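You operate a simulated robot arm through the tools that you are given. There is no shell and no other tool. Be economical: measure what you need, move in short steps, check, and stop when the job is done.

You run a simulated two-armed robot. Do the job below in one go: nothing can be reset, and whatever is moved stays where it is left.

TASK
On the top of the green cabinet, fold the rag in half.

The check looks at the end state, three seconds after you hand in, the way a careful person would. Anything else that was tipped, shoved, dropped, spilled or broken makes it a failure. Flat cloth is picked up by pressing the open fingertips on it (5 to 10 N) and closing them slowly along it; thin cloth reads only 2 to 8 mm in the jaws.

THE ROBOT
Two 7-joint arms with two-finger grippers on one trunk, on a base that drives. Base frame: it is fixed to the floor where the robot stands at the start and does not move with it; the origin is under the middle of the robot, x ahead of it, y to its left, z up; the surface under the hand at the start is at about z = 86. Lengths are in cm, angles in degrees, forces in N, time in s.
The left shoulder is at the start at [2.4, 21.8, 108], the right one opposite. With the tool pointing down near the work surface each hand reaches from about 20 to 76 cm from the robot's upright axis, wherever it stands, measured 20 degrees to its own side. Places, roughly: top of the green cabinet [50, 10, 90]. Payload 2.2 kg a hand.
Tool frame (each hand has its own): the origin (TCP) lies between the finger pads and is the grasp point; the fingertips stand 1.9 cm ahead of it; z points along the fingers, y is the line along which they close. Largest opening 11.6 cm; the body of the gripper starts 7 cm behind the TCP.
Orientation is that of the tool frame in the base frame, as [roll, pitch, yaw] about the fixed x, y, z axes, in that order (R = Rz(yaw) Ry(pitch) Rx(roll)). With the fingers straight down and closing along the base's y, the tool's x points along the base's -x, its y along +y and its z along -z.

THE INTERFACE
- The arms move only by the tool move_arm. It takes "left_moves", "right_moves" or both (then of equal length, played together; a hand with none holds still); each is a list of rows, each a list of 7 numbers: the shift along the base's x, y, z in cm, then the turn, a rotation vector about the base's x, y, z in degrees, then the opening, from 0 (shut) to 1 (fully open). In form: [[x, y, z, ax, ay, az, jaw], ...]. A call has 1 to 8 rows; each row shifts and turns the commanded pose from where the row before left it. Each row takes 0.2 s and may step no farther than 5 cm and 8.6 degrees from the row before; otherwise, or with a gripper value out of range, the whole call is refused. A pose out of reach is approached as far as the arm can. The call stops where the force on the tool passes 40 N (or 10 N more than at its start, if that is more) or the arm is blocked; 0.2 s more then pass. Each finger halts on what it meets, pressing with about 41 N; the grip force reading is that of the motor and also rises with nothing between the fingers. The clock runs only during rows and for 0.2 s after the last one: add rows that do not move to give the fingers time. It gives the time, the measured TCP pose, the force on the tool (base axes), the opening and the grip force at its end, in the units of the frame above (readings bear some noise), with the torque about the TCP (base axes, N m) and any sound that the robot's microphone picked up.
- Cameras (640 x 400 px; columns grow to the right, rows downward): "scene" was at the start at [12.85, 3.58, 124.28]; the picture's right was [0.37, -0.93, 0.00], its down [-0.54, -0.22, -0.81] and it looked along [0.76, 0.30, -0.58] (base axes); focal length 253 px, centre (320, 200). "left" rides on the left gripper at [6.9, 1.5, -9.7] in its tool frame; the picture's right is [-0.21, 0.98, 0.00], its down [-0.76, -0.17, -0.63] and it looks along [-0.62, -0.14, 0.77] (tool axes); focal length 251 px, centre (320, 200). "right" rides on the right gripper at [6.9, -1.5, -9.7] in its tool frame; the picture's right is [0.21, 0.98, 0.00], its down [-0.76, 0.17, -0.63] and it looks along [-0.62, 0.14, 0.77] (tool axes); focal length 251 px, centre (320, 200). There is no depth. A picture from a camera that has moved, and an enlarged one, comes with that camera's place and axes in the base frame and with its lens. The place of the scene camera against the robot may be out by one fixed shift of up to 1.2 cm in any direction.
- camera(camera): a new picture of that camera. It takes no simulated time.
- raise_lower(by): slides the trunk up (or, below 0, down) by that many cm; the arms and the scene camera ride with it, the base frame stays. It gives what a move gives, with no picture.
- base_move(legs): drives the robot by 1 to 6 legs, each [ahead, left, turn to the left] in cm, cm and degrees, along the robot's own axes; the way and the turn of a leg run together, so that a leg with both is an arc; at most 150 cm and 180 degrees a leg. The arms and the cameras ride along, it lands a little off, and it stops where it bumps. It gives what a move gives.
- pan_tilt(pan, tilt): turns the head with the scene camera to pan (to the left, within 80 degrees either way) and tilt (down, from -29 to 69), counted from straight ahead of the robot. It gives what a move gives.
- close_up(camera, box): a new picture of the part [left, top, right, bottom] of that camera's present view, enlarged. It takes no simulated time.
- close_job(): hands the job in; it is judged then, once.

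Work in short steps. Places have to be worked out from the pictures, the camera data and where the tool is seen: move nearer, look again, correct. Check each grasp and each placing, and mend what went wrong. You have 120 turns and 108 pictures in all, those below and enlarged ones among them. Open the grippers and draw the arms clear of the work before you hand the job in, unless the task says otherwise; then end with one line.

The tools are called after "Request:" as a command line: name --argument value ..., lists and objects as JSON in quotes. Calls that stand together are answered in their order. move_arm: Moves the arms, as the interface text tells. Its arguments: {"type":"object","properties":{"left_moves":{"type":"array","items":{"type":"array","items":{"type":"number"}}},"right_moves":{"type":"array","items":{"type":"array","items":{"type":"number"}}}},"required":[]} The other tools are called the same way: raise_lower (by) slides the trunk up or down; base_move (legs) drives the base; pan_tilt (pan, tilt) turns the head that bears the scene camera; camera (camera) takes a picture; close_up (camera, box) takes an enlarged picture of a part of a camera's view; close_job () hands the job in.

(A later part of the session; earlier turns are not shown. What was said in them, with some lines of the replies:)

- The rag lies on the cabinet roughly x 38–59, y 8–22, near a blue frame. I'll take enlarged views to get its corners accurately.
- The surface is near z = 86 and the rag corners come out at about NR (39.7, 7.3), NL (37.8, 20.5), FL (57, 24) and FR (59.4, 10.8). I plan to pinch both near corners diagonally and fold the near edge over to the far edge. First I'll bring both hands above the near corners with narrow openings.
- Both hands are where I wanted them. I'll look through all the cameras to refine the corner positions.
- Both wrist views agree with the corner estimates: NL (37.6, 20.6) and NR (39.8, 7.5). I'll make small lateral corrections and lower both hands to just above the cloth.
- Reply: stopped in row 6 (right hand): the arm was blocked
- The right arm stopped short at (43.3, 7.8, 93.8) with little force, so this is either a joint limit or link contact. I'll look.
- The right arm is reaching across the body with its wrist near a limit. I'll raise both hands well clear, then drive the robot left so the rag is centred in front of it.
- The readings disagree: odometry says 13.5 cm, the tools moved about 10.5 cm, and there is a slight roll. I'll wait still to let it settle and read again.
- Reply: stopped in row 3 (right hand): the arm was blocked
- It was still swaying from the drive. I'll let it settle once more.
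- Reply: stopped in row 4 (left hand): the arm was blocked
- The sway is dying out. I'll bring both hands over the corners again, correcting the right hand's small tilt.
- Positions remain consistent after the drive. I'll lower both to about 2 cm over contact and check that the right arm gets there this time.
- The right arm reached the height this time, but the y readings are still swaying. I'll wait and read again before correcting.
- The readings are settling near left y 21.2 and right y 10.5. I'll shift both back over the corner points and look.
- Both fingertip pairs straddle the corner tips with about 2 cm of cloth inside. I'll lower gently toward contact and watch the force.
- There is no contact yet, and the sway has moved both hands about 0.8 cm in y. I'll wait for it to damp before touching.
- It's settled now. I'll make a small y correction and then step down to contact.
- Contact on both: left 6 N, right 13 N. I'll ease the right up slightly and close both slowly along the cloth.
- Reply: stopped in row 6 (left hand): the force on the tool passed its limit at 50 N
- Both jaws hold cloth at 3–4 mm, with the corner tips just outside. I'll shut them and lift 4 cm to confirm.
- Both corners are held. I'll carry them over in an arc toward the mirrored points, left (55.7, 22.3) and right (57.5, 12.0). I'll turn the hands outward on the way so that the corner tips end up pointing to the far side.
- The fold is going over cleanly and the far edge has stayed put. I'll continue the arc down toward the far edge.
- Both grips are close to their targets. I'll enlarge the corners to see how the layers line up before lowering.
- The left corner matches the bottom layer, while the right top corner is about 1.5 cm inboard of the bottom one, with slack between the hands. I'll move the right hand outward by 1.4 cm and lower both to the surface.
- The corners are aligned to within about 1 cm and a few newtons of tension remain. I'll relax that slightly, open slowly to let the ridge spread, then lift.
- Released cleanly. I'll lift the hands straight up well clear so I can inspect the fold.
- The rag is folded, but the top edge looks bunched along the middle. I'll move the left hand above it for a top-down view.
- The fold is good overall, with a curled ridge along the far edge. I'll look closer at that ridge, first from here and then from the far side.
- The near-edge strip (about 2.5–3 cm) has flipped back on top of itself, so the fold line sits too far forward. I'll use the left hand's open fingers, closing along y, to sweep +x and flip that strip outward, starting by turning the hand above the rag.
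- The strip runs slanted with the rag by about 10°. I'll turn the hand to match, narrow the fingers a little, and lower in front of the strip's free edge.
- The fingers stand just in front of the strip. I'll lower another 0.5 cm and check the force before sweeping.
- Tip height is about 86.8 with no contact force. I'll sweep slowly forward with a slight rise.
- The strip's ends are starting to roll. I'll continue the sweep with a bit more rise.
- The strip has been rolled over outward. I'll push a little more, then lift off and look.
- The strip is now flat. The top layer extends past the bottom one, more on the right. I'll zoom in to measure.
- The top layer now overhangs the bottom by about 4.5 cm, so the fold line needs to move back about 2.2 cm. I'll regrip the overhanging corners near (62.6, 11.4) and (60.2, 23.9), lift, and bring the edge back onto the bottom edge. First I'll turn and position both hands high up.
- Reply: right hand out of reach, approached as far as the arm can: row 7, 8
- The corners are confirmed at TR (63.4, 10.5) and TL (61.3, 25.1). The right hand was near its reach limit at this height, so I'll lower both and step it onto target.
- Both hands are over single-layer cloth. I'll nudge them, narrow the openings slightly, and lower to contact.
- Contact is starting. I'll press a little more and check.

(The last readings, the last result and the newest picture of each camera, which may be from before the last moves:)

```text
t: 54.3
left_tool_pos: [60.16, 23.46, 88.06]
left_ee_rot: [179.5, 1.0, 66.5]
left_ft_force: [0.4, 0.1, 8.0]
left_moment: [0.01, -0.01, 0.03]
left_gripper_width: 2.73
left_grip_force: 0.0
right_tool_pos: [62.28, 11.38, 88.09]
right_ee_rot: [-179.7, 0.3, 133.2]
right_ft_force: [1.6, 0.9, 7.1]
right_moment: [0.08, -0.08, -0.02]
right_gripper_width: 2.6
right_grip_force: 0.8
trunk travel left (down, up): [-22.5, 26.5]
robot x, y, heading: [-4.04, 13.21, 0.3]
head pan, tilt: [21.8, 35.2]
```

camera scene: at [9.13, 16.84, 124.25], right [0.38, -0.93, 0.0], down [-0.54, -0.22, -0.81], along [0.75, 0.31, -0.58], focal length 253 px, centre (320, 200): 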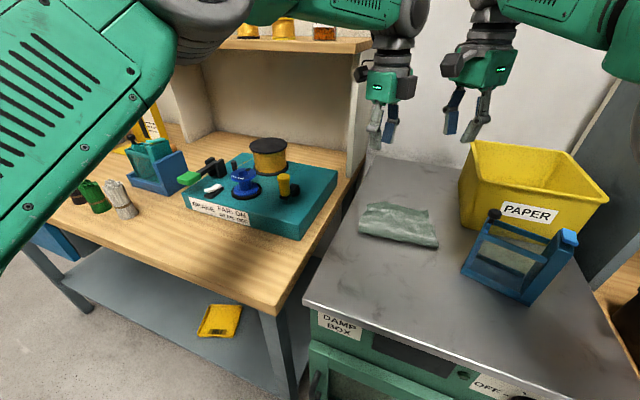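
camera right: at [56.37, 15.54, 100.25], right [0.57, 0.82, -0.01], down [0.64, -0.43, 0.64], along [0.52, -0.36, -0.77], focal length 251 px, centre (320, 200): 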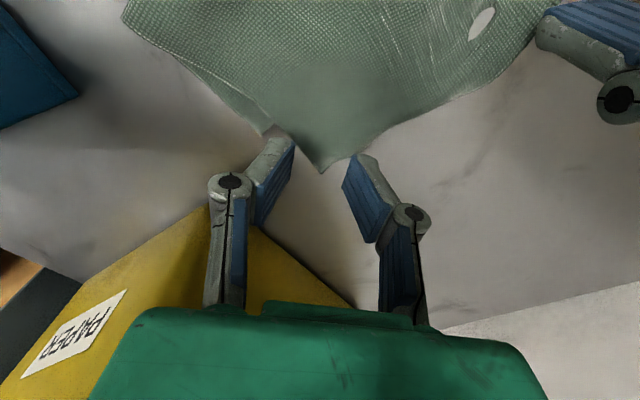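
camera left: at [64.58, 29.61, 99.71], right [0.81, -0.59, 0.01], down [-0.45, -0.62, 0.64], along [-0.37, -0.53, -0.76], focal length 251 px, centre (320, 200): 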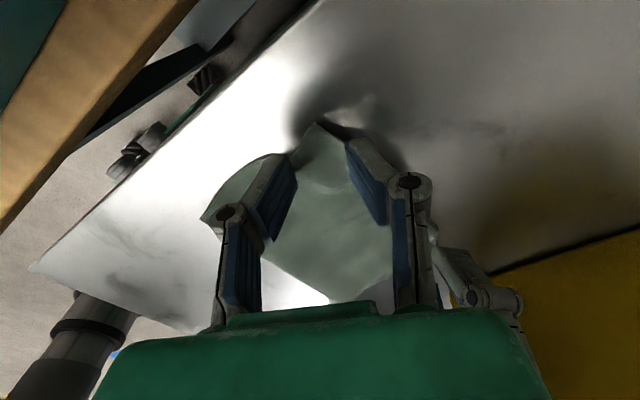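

Both press at 7–8 N. I'll close slowly.

Request:
move_arm --right_moves '[[0, 0, 0, 0, 0, 0, 0.18], [0, 0, 0.02, 0, 0, 0, 0.14], [0, 0, 0.03, 0, 0, 0, 0.1], [0, 0, 0.05, 0, 0, 0, 0.06], [0, 0, 0.05, 0, 0, 0, 0.03], [0, 0, 0.05, 0, 0, 0, 0], [0, 0, 0.05, 0, 0, 0, 0]]' --left_moves '[[0, 0, 0, 0, 0, 0, 0.18], [0, 0, 0.02, 0, 0, 0, 0.14], [0, 0, 0.03, 0, 0, 0, 0.1], [0, 0, 0.05, 0, 0, 0, 0.06], [0, 0, 0.05, 0, 0, 0, 0.03], [0, 0, 0.05, 0, 0, 0, 0], [0, 0, 0.05, 0, 0, 0, 0]]'

Request:
camera --camera "right"

Request:
camera --camera "left"

```text
t: 55.9
left_tool_pos: [60.2, 23.47, 88.18]
left_ee_rot: [179.6, 1.1, 66.5]
left_ft_force: [-0.4, -0.9, 1.5]
left_moment: [0.0, 0.0, -0.01]
left_gripper_width: 0.37
left_grip_force: 32.5
right_tool_pos: [62.29, 11.45, 88.17]
right_ee_rot: [-179.7, 0.2, 133.1]
right_ft_force: [-0.4, 0.1, 0.6]
right_moment: [-0.02, -0.03, -0.03]
right_gripper_width: 0.28
right_grip_force: 31.8
trunk travel left (down, up): [-22.5, 26.5]
robot x, y, heading: [-4.12, 13.56, 0.0]
head pan, tilt: [21.8, 35.2]
```

```text
45 pictures are left
camera right: at [56.55, 15.55, 97.92], right [0.57, 0.82, -0.01], down [0.64, -0.43, 0.63], along [0.52, -0.36, -0.77], focal length 251 px, centre (320, 200)
```

right: 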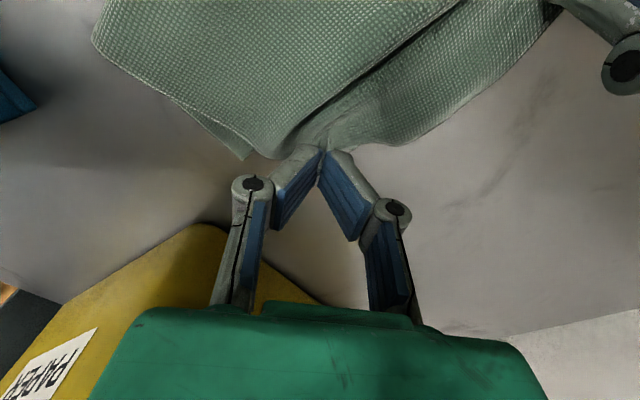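

```text
44 pictures are left
camera left: at [64.31, 29.27, 97.72], right [0.81, -0.59, 0.01], down [-0.45, -0.62, 0.65], along [-0.37, -0.53, -0.76], focal length 251 px, centre (320, 200)
```

left: 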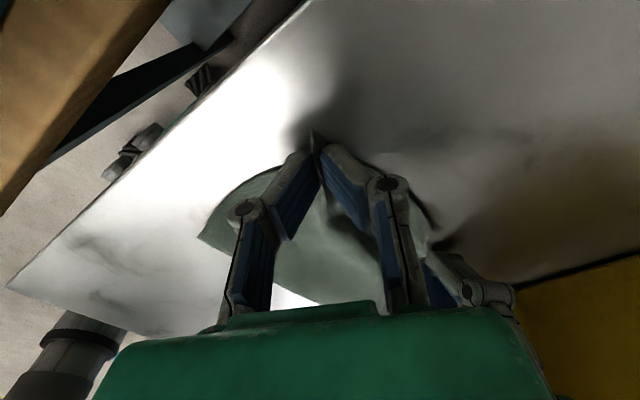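

Both grips hold cloth. I'll lift and carry the edge back over the rag so the fold line rolls back, then check.

Request:
move_arm --right_moves '[[-0.3, 0, 1, 0, 0, 0, 0], [-0.6, 0, 1, 0, 0, 0, 0], [-1, 0, 1, 0, 0, 0, 0], [-1.2, 0, 1, 0, 0, 0, 0], [-1.3, -0.1, 1, 0, 0, 0, 0], [-1.3, -0.1, 0.8, 0, 0, 0, 0], [-1.3, -0.1, 0.5, 0, 0, 0, 0], [-1.2, 0, 0, 0, 0, 0, 0]]' --left_moves '[[-0.3, 0, 1, 0, 0, 0, 0], [-0.6, -0.1, 1, 0, 0, 0, 0], [-1, -0.1, 1, 0, 0, 0, 0], [-1.2, -0.1, 1, 0, 0, 0, 0], [-1.3, -0.1, 1, 0, 0, 0, 0], [-1.3, -0.1, 0.8, 0, 0, 0, 0], [-1.3, -0.1, 0.5, 0, 0, 0, 0], [-1.2, 0, 0, 0, 0, 0, 0]]'

Request:
close_up --camera "scene" --box '[320, 150, 480, 250]'

Request:
camera --camera "right"

Request:
camera --camera "left"

```text
t: 57.9
left_tool_pos: [51.37, 22.5, 94.57]
left_ee_rot: [179.3, 1.2, 66.4]
left_ft_force: [2.3, -12.0, -4.5]
left_moment: [-0.18, 0.01, -0.01]
left_gripper_width: 0.37
left_grip_force: 32.3
right_tool_pos: [53.4, 9.19, 90.53]
right_ee_rot: [-177.2, -3.9, 130.7]
right_ft_force: [-1.6, 12.7, 4.7]
right_moment: [0.31, 0.09, -0.02]
right_gripper_width: 0.29
right_grip_force: 31.7
trunk travel left (down, up): [-22.5, 26.5]
robot x, y, heading: [-4.16, 13.15, -0.1]
head pan, tilt: [21.8, 35.2]
stopped in row 8 (right hand): the arm was blocked; the commanded pose is now the measured one
```

```text
4.00 times, centred on (400, 200) of scene
camera zoom: at [8.97, 16.8, 124.28], right [0.37, -0.93, 0.0], down [-0.54, -0.22, -0.81], along [0.76, 0.31, -0.58], focal length 1012 px, centre (0, 200)
```

zoom: 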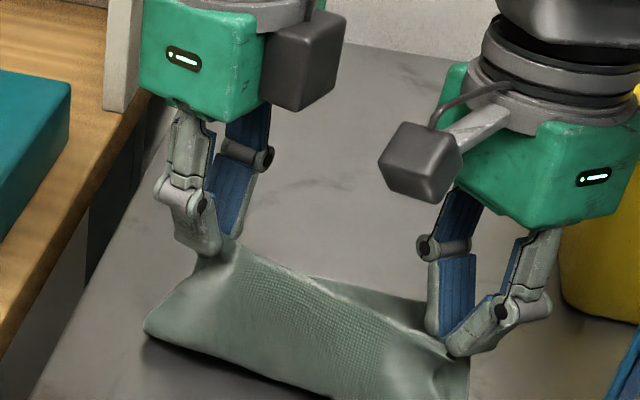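

```text
42 pictures are left
camera right: at [48.54, 13.31, 100.81], right [0.6, 0.8, -0.03], down [0.67, -0.48, 0.57], along [0.44, -0.36, -0.82], focal length 251 px, centre (320, 200)
```

right: 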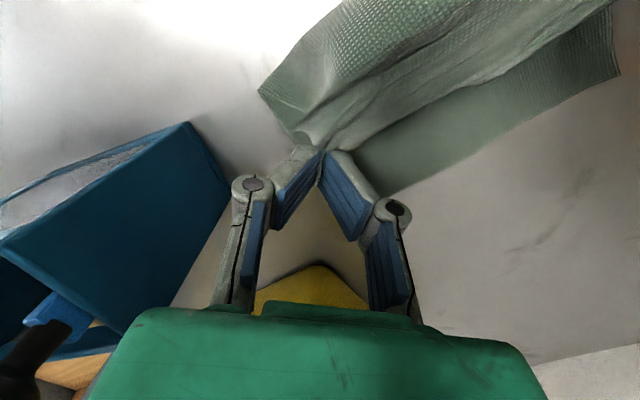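

```text
41 pictures are left
camera left: at [55.46, 28.33, 104.22], right [0.81, -0.59, 0.01], down [-0.46, -0.61, 0.65], along [-0.37, -0.53, -0.76], focal length 251 px, centre (320, 200)
```

left: 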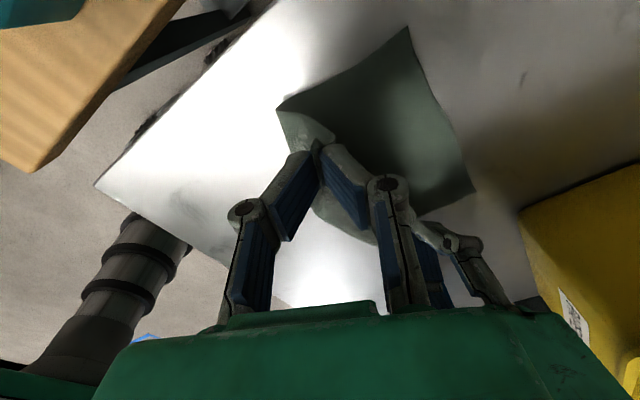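

The right arm reached a joint limit and pulled the cloth taut sideways. The bottom far edge now seems to lie along about x = 59 from y 9.3 to 23.8. I'll relieve the tension by moving both hands forward and the right one up and inward.

Request:
move_arm --right_moves '[[0.5, 0.6, 0.6, 1, 0, 0, 0], [0.6, 0.5, 0.6, 1, 0, 0, 0], [0.7, 0.3, 0.6, 1, 0, 0, 0], [0.7, 0, 0.4, 0, 0, 0, 0], [0.3, 0, 0, 0, 0, 0, 0]]' --left_moves '[[0.5, 0, -0.3, 0, 0, 0, 0], [0.8, 0, -0.4, 0, 0, 0, 0], [1, 0, -0.5, 0, 0, 0, 0], [1, 0, -0.4, 0, 0, 0, 0], [1, 0, 0, 0, 0, 0, 0]]'

Request:
camera --camera "scene"

Request:
close_up --camera "left" --box '[200, 0, 520, 200]'

```text
t: 59.1
left_tool_pos: [55.76, 22.88, 93.21]
left_ee_rot: [179.6, 0.9, 66.4]
left_ft_force: [0.1, 0.3, 0.2]
left_moment: [0.02, 0.03, 0.04]
left_gripper_width: 0.37
left_grip_force: 32.5
right_tool_pos: [56.07, 10.94, 93.15]
right_ee_rot: [-179.1, -5.5, 131.5]
right_ft_force: [-0.3, 0.4, -0.4]
right_moment: [0.01, -0.02, -0.01]
right_gripper_width: 0.29
right_grip_force: 32.7
trunk travel left (down, up): [-22.5, 26.5]
robot x, y, heading: [-3.83, 13.68, 0.2]
head pan, tilt: [21.8, 35.2]
```

```text
40 pictures are left
camera scene: at [9.08, 16.82, 124.26], right [0.38, -0.93, 0.0], down [-0.54, -0.22, -0.81], along [0.75, 0.31, -0.58], focal length 253 px, centre (320, 200)
```

scene: 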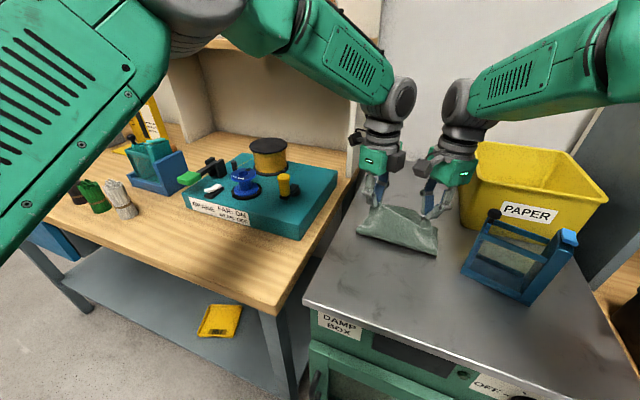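

```text
2.00 times, centred on (360, 100) of left
camera zoom: at [59.87, 28.62, 102.78], right [0.81, -0.59, 0.01], down [-0.46, -0.61, 0.64], along [-0.37, -0.53, -0.76], focal length 503 px, centre (240, 400)
```

zoom: 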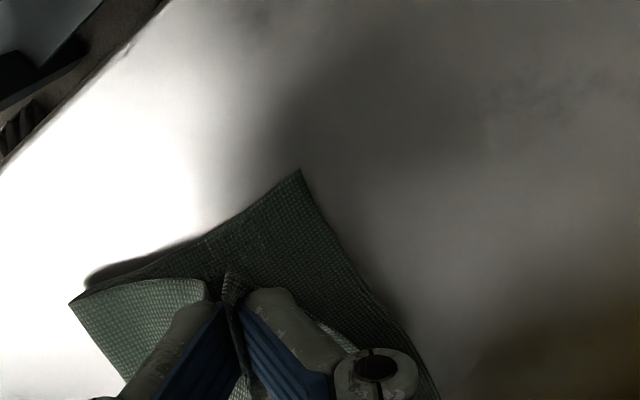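

The tension is relieved and the fixtures are undisturbed. The fold line is now near x = 49.6 with the bottom far-left corner at (58.9, 23.6). I'll move forward and down toward the matching grip points, overshooting x slightly.

Request:
move_arm --right_moves '[[0.5, -0.1, -0.5, 0, 0, 0, 0], [0.5, -0.2, -0.6, 0, 0, 0, 0], [0.5, -0.2, -0.6, 0, 0, 0, 0], [0.5, -0.2, -0.6, 0, 0, 0, 0], [0.2, -0.2, -0.6, 0, 0, 0, 0], [0, 0, -0.4, 0, 0, 0, 0], [0, 0, 0, 0, 0, 0, 0]]' --left_moves '[[0.6, -0.1, -0.5, 0, 0, 0, 0], [0.6, -0.1, -0.6, 0, 0, 0, 0], [0.6, -0.2, -0.6, 0, 0, 0, 0], [0.6, -0.2, -0.6, 0, 0, 0, 0], [0.4, 0, -0.6, 0, 0, 0, 0], [0, 0, -0.4, 0, 0, 0, 0], [0, 0, 0, 0, 0, 0, 0]]'

Request:
camera --camera "right"

Request:
close_up --camera "left" --box '[200, 50, 440, 200]'

Request:
close_up --camera "scene" --box '[320, 150, 480, 250]'

```text
t: 60.7
left_tool_pos: [58.49, 22.02, 89.76]
left_ee_rot: [179.5, 1.0, 66.5]
left_ft_force: [0.2, -0.4, 0.0]
left_moment: [0.01, 0.01, 0.0]
left_gripper_width: 0.4
left_grip_force: 32.7
right_tool_pos: [58.44, 9.97, 89.79]
right_ee_rot: [-179.1, -5.6, 131.4]
right_ft_force: [0.1, -0.6, 0.6]
right_moment: [0.02, 0.01, -0.01]
right_gripper_width: 0.27
right_grip_force: 31.5
trunk travel left (down, up): [-22.5, 26.5]
robot x, y, heading: [-3.8, 13.43, -0.0]
head pan, tilt: [21.8, 35.2]
```

```text
38 pictures are left
camera right: at [53.6, 13.6, 100.14], right [0.59, 0.81, 0.01], down [0.67, -0.49, 0.55], along [0.45, -0.32, -0.83], focal length 251 px, centre (320, 200)
```

right: 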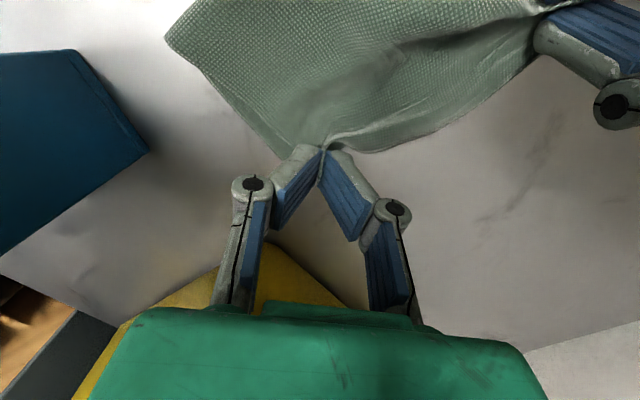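

```text
2.67 times, centred on (320, 125) of left
camera zoom: at [62.53, 27.85, 99.3], right [0.81, -0.59, 0.01], down [-0.46, -0.61, 0.64], along [-0.37, -0.53, -0.76], focal length 670 px, centre (320, 400)
```

zoom: 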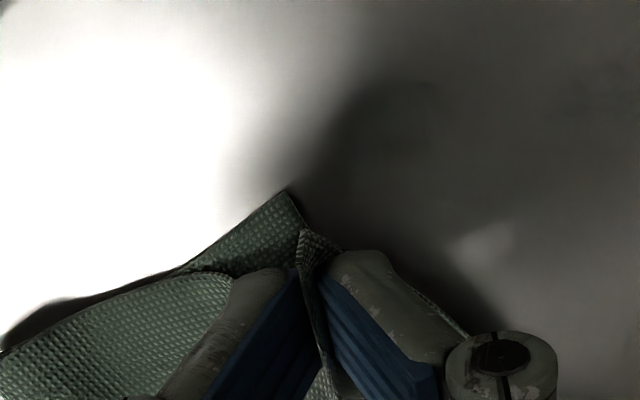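

```text
4.00 times, centred on (400, 200) of scene
camera zoom: at [9.06, 16.79, 124.27], right [0.38, -0.93, 0.0], down [-0.54, -0.22, -0.81], along [0.75, 0.31, -0.58], focal length 1012 px, centre (0, 200)
```

zoom: 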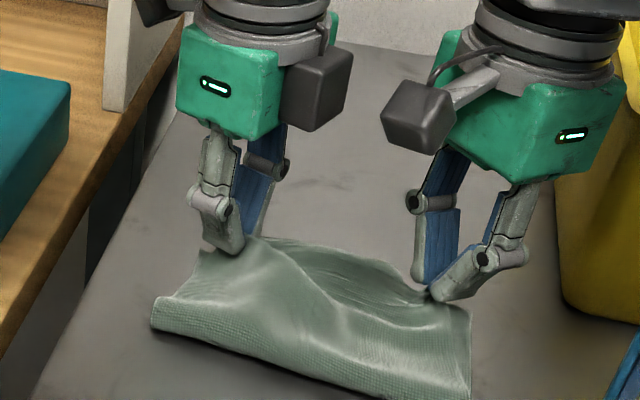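

Left top and bottom corners coincide, and the middle edge bows outward as wanted. I'll lower while easing back slightly, then release slowly.

Request:
move_arm --right_moves '[[-0.2, 0, -0.4, 0, 0, 0, 0], [-0.2, 0, -0.4, 0, 0, 0, 0], [-0.1, 0, -0.2, 0, 0, 0, 0], [0, 0, 0, 0, 0, 0, 0]]' --left_moves '[[-0.1, 0, -0.4, 0, 0, 0, 0], [-0.1, 0.1, -0.4, 0, 0, 0, 0], [0, 0.1, -0.2, 0, 0, 0, 0], [0, 0, 0, 0, 0, 0, 0]]'

Request:
close_up --camera "right" --box '[160, 0, 560, 250]'

```text
t: 61.7
left_tool_pos: [58.4, 22.23, 88.7]
left_ee_rot: [179.6, 1.1, 66.4]
left_ft_force: [-0.1, -0.2, 0.7]
left_moment: [0.02, 0.01, 0.01]
left_gripper_width: 0.37
left_grip_force: 32.3
right_tool_pos: [57.95, 10.07, 88.84]
right_ee_rot: [-179.2, -5.5, 131.4]
right_ft_force: [-0.5, -0.3, 0.3]
right_moment: [-0.01, 0.01, 0.01]
right_gripper_width: 0.27
right_grip_force: 32.1
trunk travel left (down, up): [-22.5, 26.5]
robot x, y, heading: [-4.05, 13.27, 0.3]
head pan, tilt: [21.8, 35.2]
```

```text
1.60 times, centred on (360, 125) of right
camera zoom: at [53.0, 13.64, 99.17], right [0.59, 0.81, 0.01], down [0.67, -0.49, 0.55], along [0.45, -0.32, -0.83], focal length 402 px, centre (256, 320)
```

zoom: 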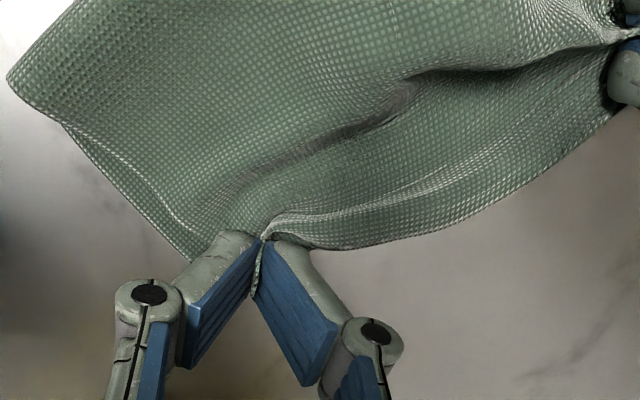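

The flap lies outward properly this time. I'll lower the last few millimetres, open slowly, and lift off.

Request:
move_arm --right_moves '[[0, 0, -0.3, 0, 0, 0, 0], [0, 0, 0, 0, 0, 0, 0.04], [0, 0, 0, 0, 0, 0, 0.1], [0, 0, 0.05, 0, 0, 0, 0.16], [0, 0, 0.15, 0, 0, 0, 0.22], [0, 0, 0.5, 0, 0, 0, 0.25], [0, 0, 1.5, 0, 0, 0, 0.25], [0, 0, 3, 0, 0, 0, 0.25]]' --left_moves '[[0, 0, -0.3, 0, 0, 0, 0], [0, 0, 0, 0, 0, 0, 0.04], [0, 0, 0, 0, 0, 0, 0.1], [0, 0, 0.05, 0, 0, 0, 0.16], [0, 0, 0.15, 0, 0, 0, 0.22], [0, 0, 0.5, 0, 0, 0, 0.25], [0, 0, 1.5, 0, 0, 0, 0.25], [0, 0, 3, 0, 0, 0, 0.25]]'

Request:
camera --camera "right"

Request:
close_up --camera "scene" --box '[320, 150, 480, 250]'

```text
t: 63.5
left_tool_pos: [58.05, 22.4, 93.81]
left_ee_rot: [179.3, 0.9, 66.4]
left_ft_force: [-0.2, 0.0, 0.3]
left_moment: [0.01, -0.03, 0.01]
left_gripper_width: 2.9
left_grip_force: 0.0
right_tool_pos: [57.64, 10.06, 93.61]
right_ee_rot: [-179.2, -5.5, 131.4]
right_ft_force: [0.6, 0.7, -0.4]
right_moment: [-0.06, -0.03, -0.01]
right_gripper_width: 2.9
right_grip_force: 0.1
trunk travel left (down, up): [-22.5, 26.5]
robot x, y, heading: [-4.16, 13.21, -0.0]
head pan, tilt: [21.8, 35.2]
```

```text
34 pictures are left
camera right: at [52.85, 13.61, 104.02], right [0.59, 0.81, 0.01], down [0.67, -0.49, 0.55], along [0.45, -0.32, -0.83], focal length 251 px, centre (320, 200)
```

right: 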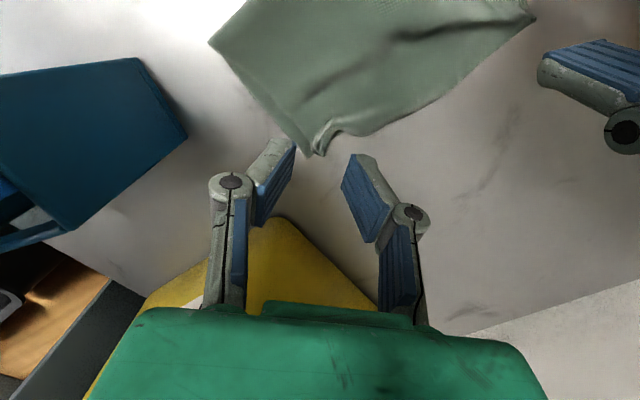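

```text
4.00 times, centred on (400, 200) of scene
camera zoom: at [8.91, 16.8, 124.29], right [0.38, -0.93, 0.0], down [-0.54, -0.22, -0.82], along [0.76, 0.31, -0.58], focal length 1012 px, centre (0, 200)
```

zoom: 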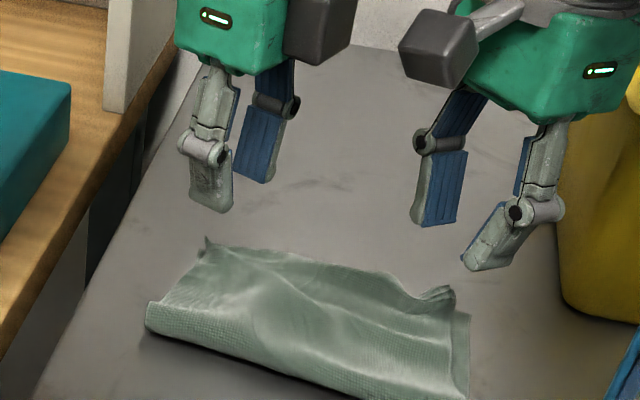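

That looks like a proper half fold. I'll raise the hands, draw them back clear, and inspect it fully.

Request:
move_arm --right_moves '[[0, 0, 4, 0, 0, 0, 0.25], [0, 0, 4, 0, 0, 0, 0.25], [0, -1, 4, 0, 0, 7, 0.25], [-1, -2, 3, 0, 0, 7, 0.25], [-2, -3, 0, 0, 0, 7, 0.25], [-2, -3, 0, 0, 0, 7, 0.25], [-2, -3, 0, 0, 0, 7, 0.25], [-2, -3, 0, 0, 0, 7, 0.25]]' --left_moves '[[0, 0, 4, 0, 0, 0, 0.25], [0, 0, 4, 0, 0, 0, 0.25], [0, 0, 4, 0, 0, 7, 0.25], [-1, 0, 2, 0, 0, 7, 0.25], [-1, -0.5, 0, 0, 0, 7, 0.25], [-1, -0.5, 0, 0, 0, 7, 0.25], [-1, -0.5, 0, 0, 0, 7, 0.25], [-1, -0.5, 0, 0, 0, 7, 0.25]]'

Request:
camera --camera "scene"

Request:
close_up --camera "scene" --box '[340, 195, 452, 265]'

Request:
close_up --camera "left" --box '[160, 0, 480, 200]'

```text
t: 65.3
left_tool_pos: [53.5, 19.92, 107.71]
left_ee_rot: [179.5, 0.8, 108.5]
left_ft_force: [-0.8, -0.1, 1.1]
left_moment: [0.03, -0.02, 0.0]
left_gripper_width: 2.89
left_grip_force: 0.1
right_tool_pos: [48.85, -5.26, 108.21]
right_ee_rot: [-179.4, -5.5, 173.7]
right_ft_force: [-0.3, -0.8, 0.3]
right_moment: [0.01, -0.01, -0.01]
right_gripper_width: 2.88
right_grip_force: 0.1
trunk travel left (down, up): [-22.5, 26.5]
robot x, y, heading: [-3.79, 13.11, 0.2]
head pan, tilt: [21.8, 35.2]
```

```text
32 pictures are left
camera scene: at [8.82, 16.46, 124.3], right [0.38, -0.93, 0.0], down [-0.54, -0.21, -0.82], along [0.76, 0.31, -0.58], focal length 253 px, centre (320, 200)
```

scene: 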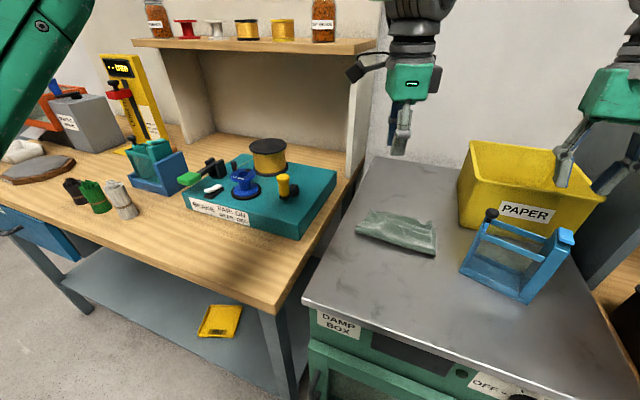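

```text
5.71 times, centred on (396, 230) of scene
camera zoom: at [8.82, 16.46, 124.3], right [0.38, -0.93, 0.0], down [-0.54, -0.21, -0.82], along [0.76, 0.31, -0.58], focal length 1445 px, centre (-114, 29)
```

zoom: 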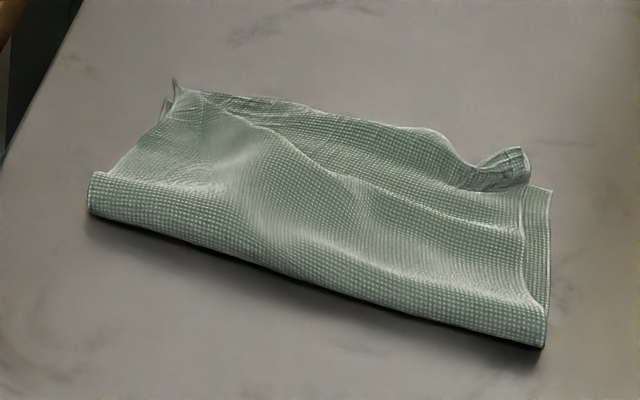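

```text
2.00 times, centred on (320, 100) of left
camera zoom: at [52.42, 27.02, 117.34], right [0.99, 0.11, 0.01], down [0.07, -0.76, 0.64], along [0.08, -0.64, -0.77], focal length 503 px, centre (320, 400)
```

zoom: 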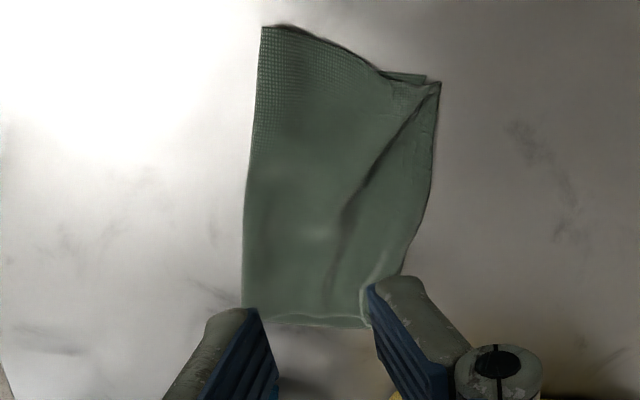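

The rag is folded in half: corners and edges match to within about a centimetre, and nothing else has moved. I'll open the grippers and draw the left arm clear of the rag.

Request:
move_arm --right_moves '[[0, 0, 0, 0, 0, 0, 0.4], [0, 0, 0, 0, 0, 0, 0.7], [-1, -1, 0, 0, 0, 0, 1], [-1, -1, 0, 0, 0, 0, 1], [-1, 0, 0, 0, 0, 0, 1], [0, 0, 0, 0, 0, 0, 1]]' --left_moves '[[-1, 3, 1, 0, 0, 5, 0.25], [-1, 3, 1, 0, 0, 5, 0.4], [-1, 3, 0, 0, 0, 5, 0.7], [-1, 3, 0, 0, 0, 5, 1], [-1, 3, 0, 0, 0, 5, 1], [-1, 3, 0, 0, 0, 5, 1]]'

Request:
camera --camera "scene"

```text
t: 66.7
left_tool_pos: [47.16, 38.64, 109.77]
left_ee_rot: [179.7, 1.0, 138.5]
left_ft_force: [0.2, 0.2, 0.5]
left_moment: [-0.02, 0.01, -0.01]
left_gripper_width: 11.62
left_grip_force: 0.0
right_tool_pos: [45.85, -6.68, 108.48]
right_ee_rot: [-179.1, -5.6, 173.3]
right_ft_force: [0.8, 0.5, -0.8]
right_moment: [-0.01, -0.02, -0.02]
right_gripper_width: 11.57
right_grip_force: 0.1
trunk travel left (down, up): [-22.5, 26.5]
robot x, y, heading: [-4.07, 13.22, 0.2]
head pan, tilt: [21.8, 35.2]
```

```text
29 pictures are left
camera scene: at [8.83, 17.0, 124.29], right [0.37, -0.93, 0.0], down [-0.54, -0.22, -0.82], along [0.76, 0.31, -0.58], focal length 253 px, centre (320, 200)
```

scene: 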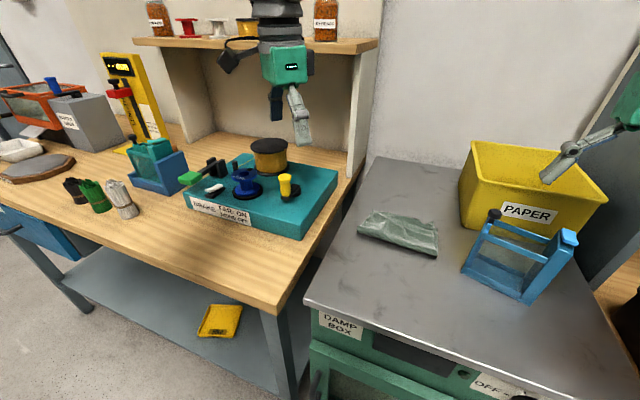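

The arms are clear, the grippers are open, the rag lies folded and the surroundings are untouched, so I'm handing in.

Request:
close_job

```text
The job is handed in.
```

The rag is folded in half on top of the green cabinet, with edges and corners matching to about a centimetre, a few wrinkles, and two corner tips slightly raised; nothing else was moved.
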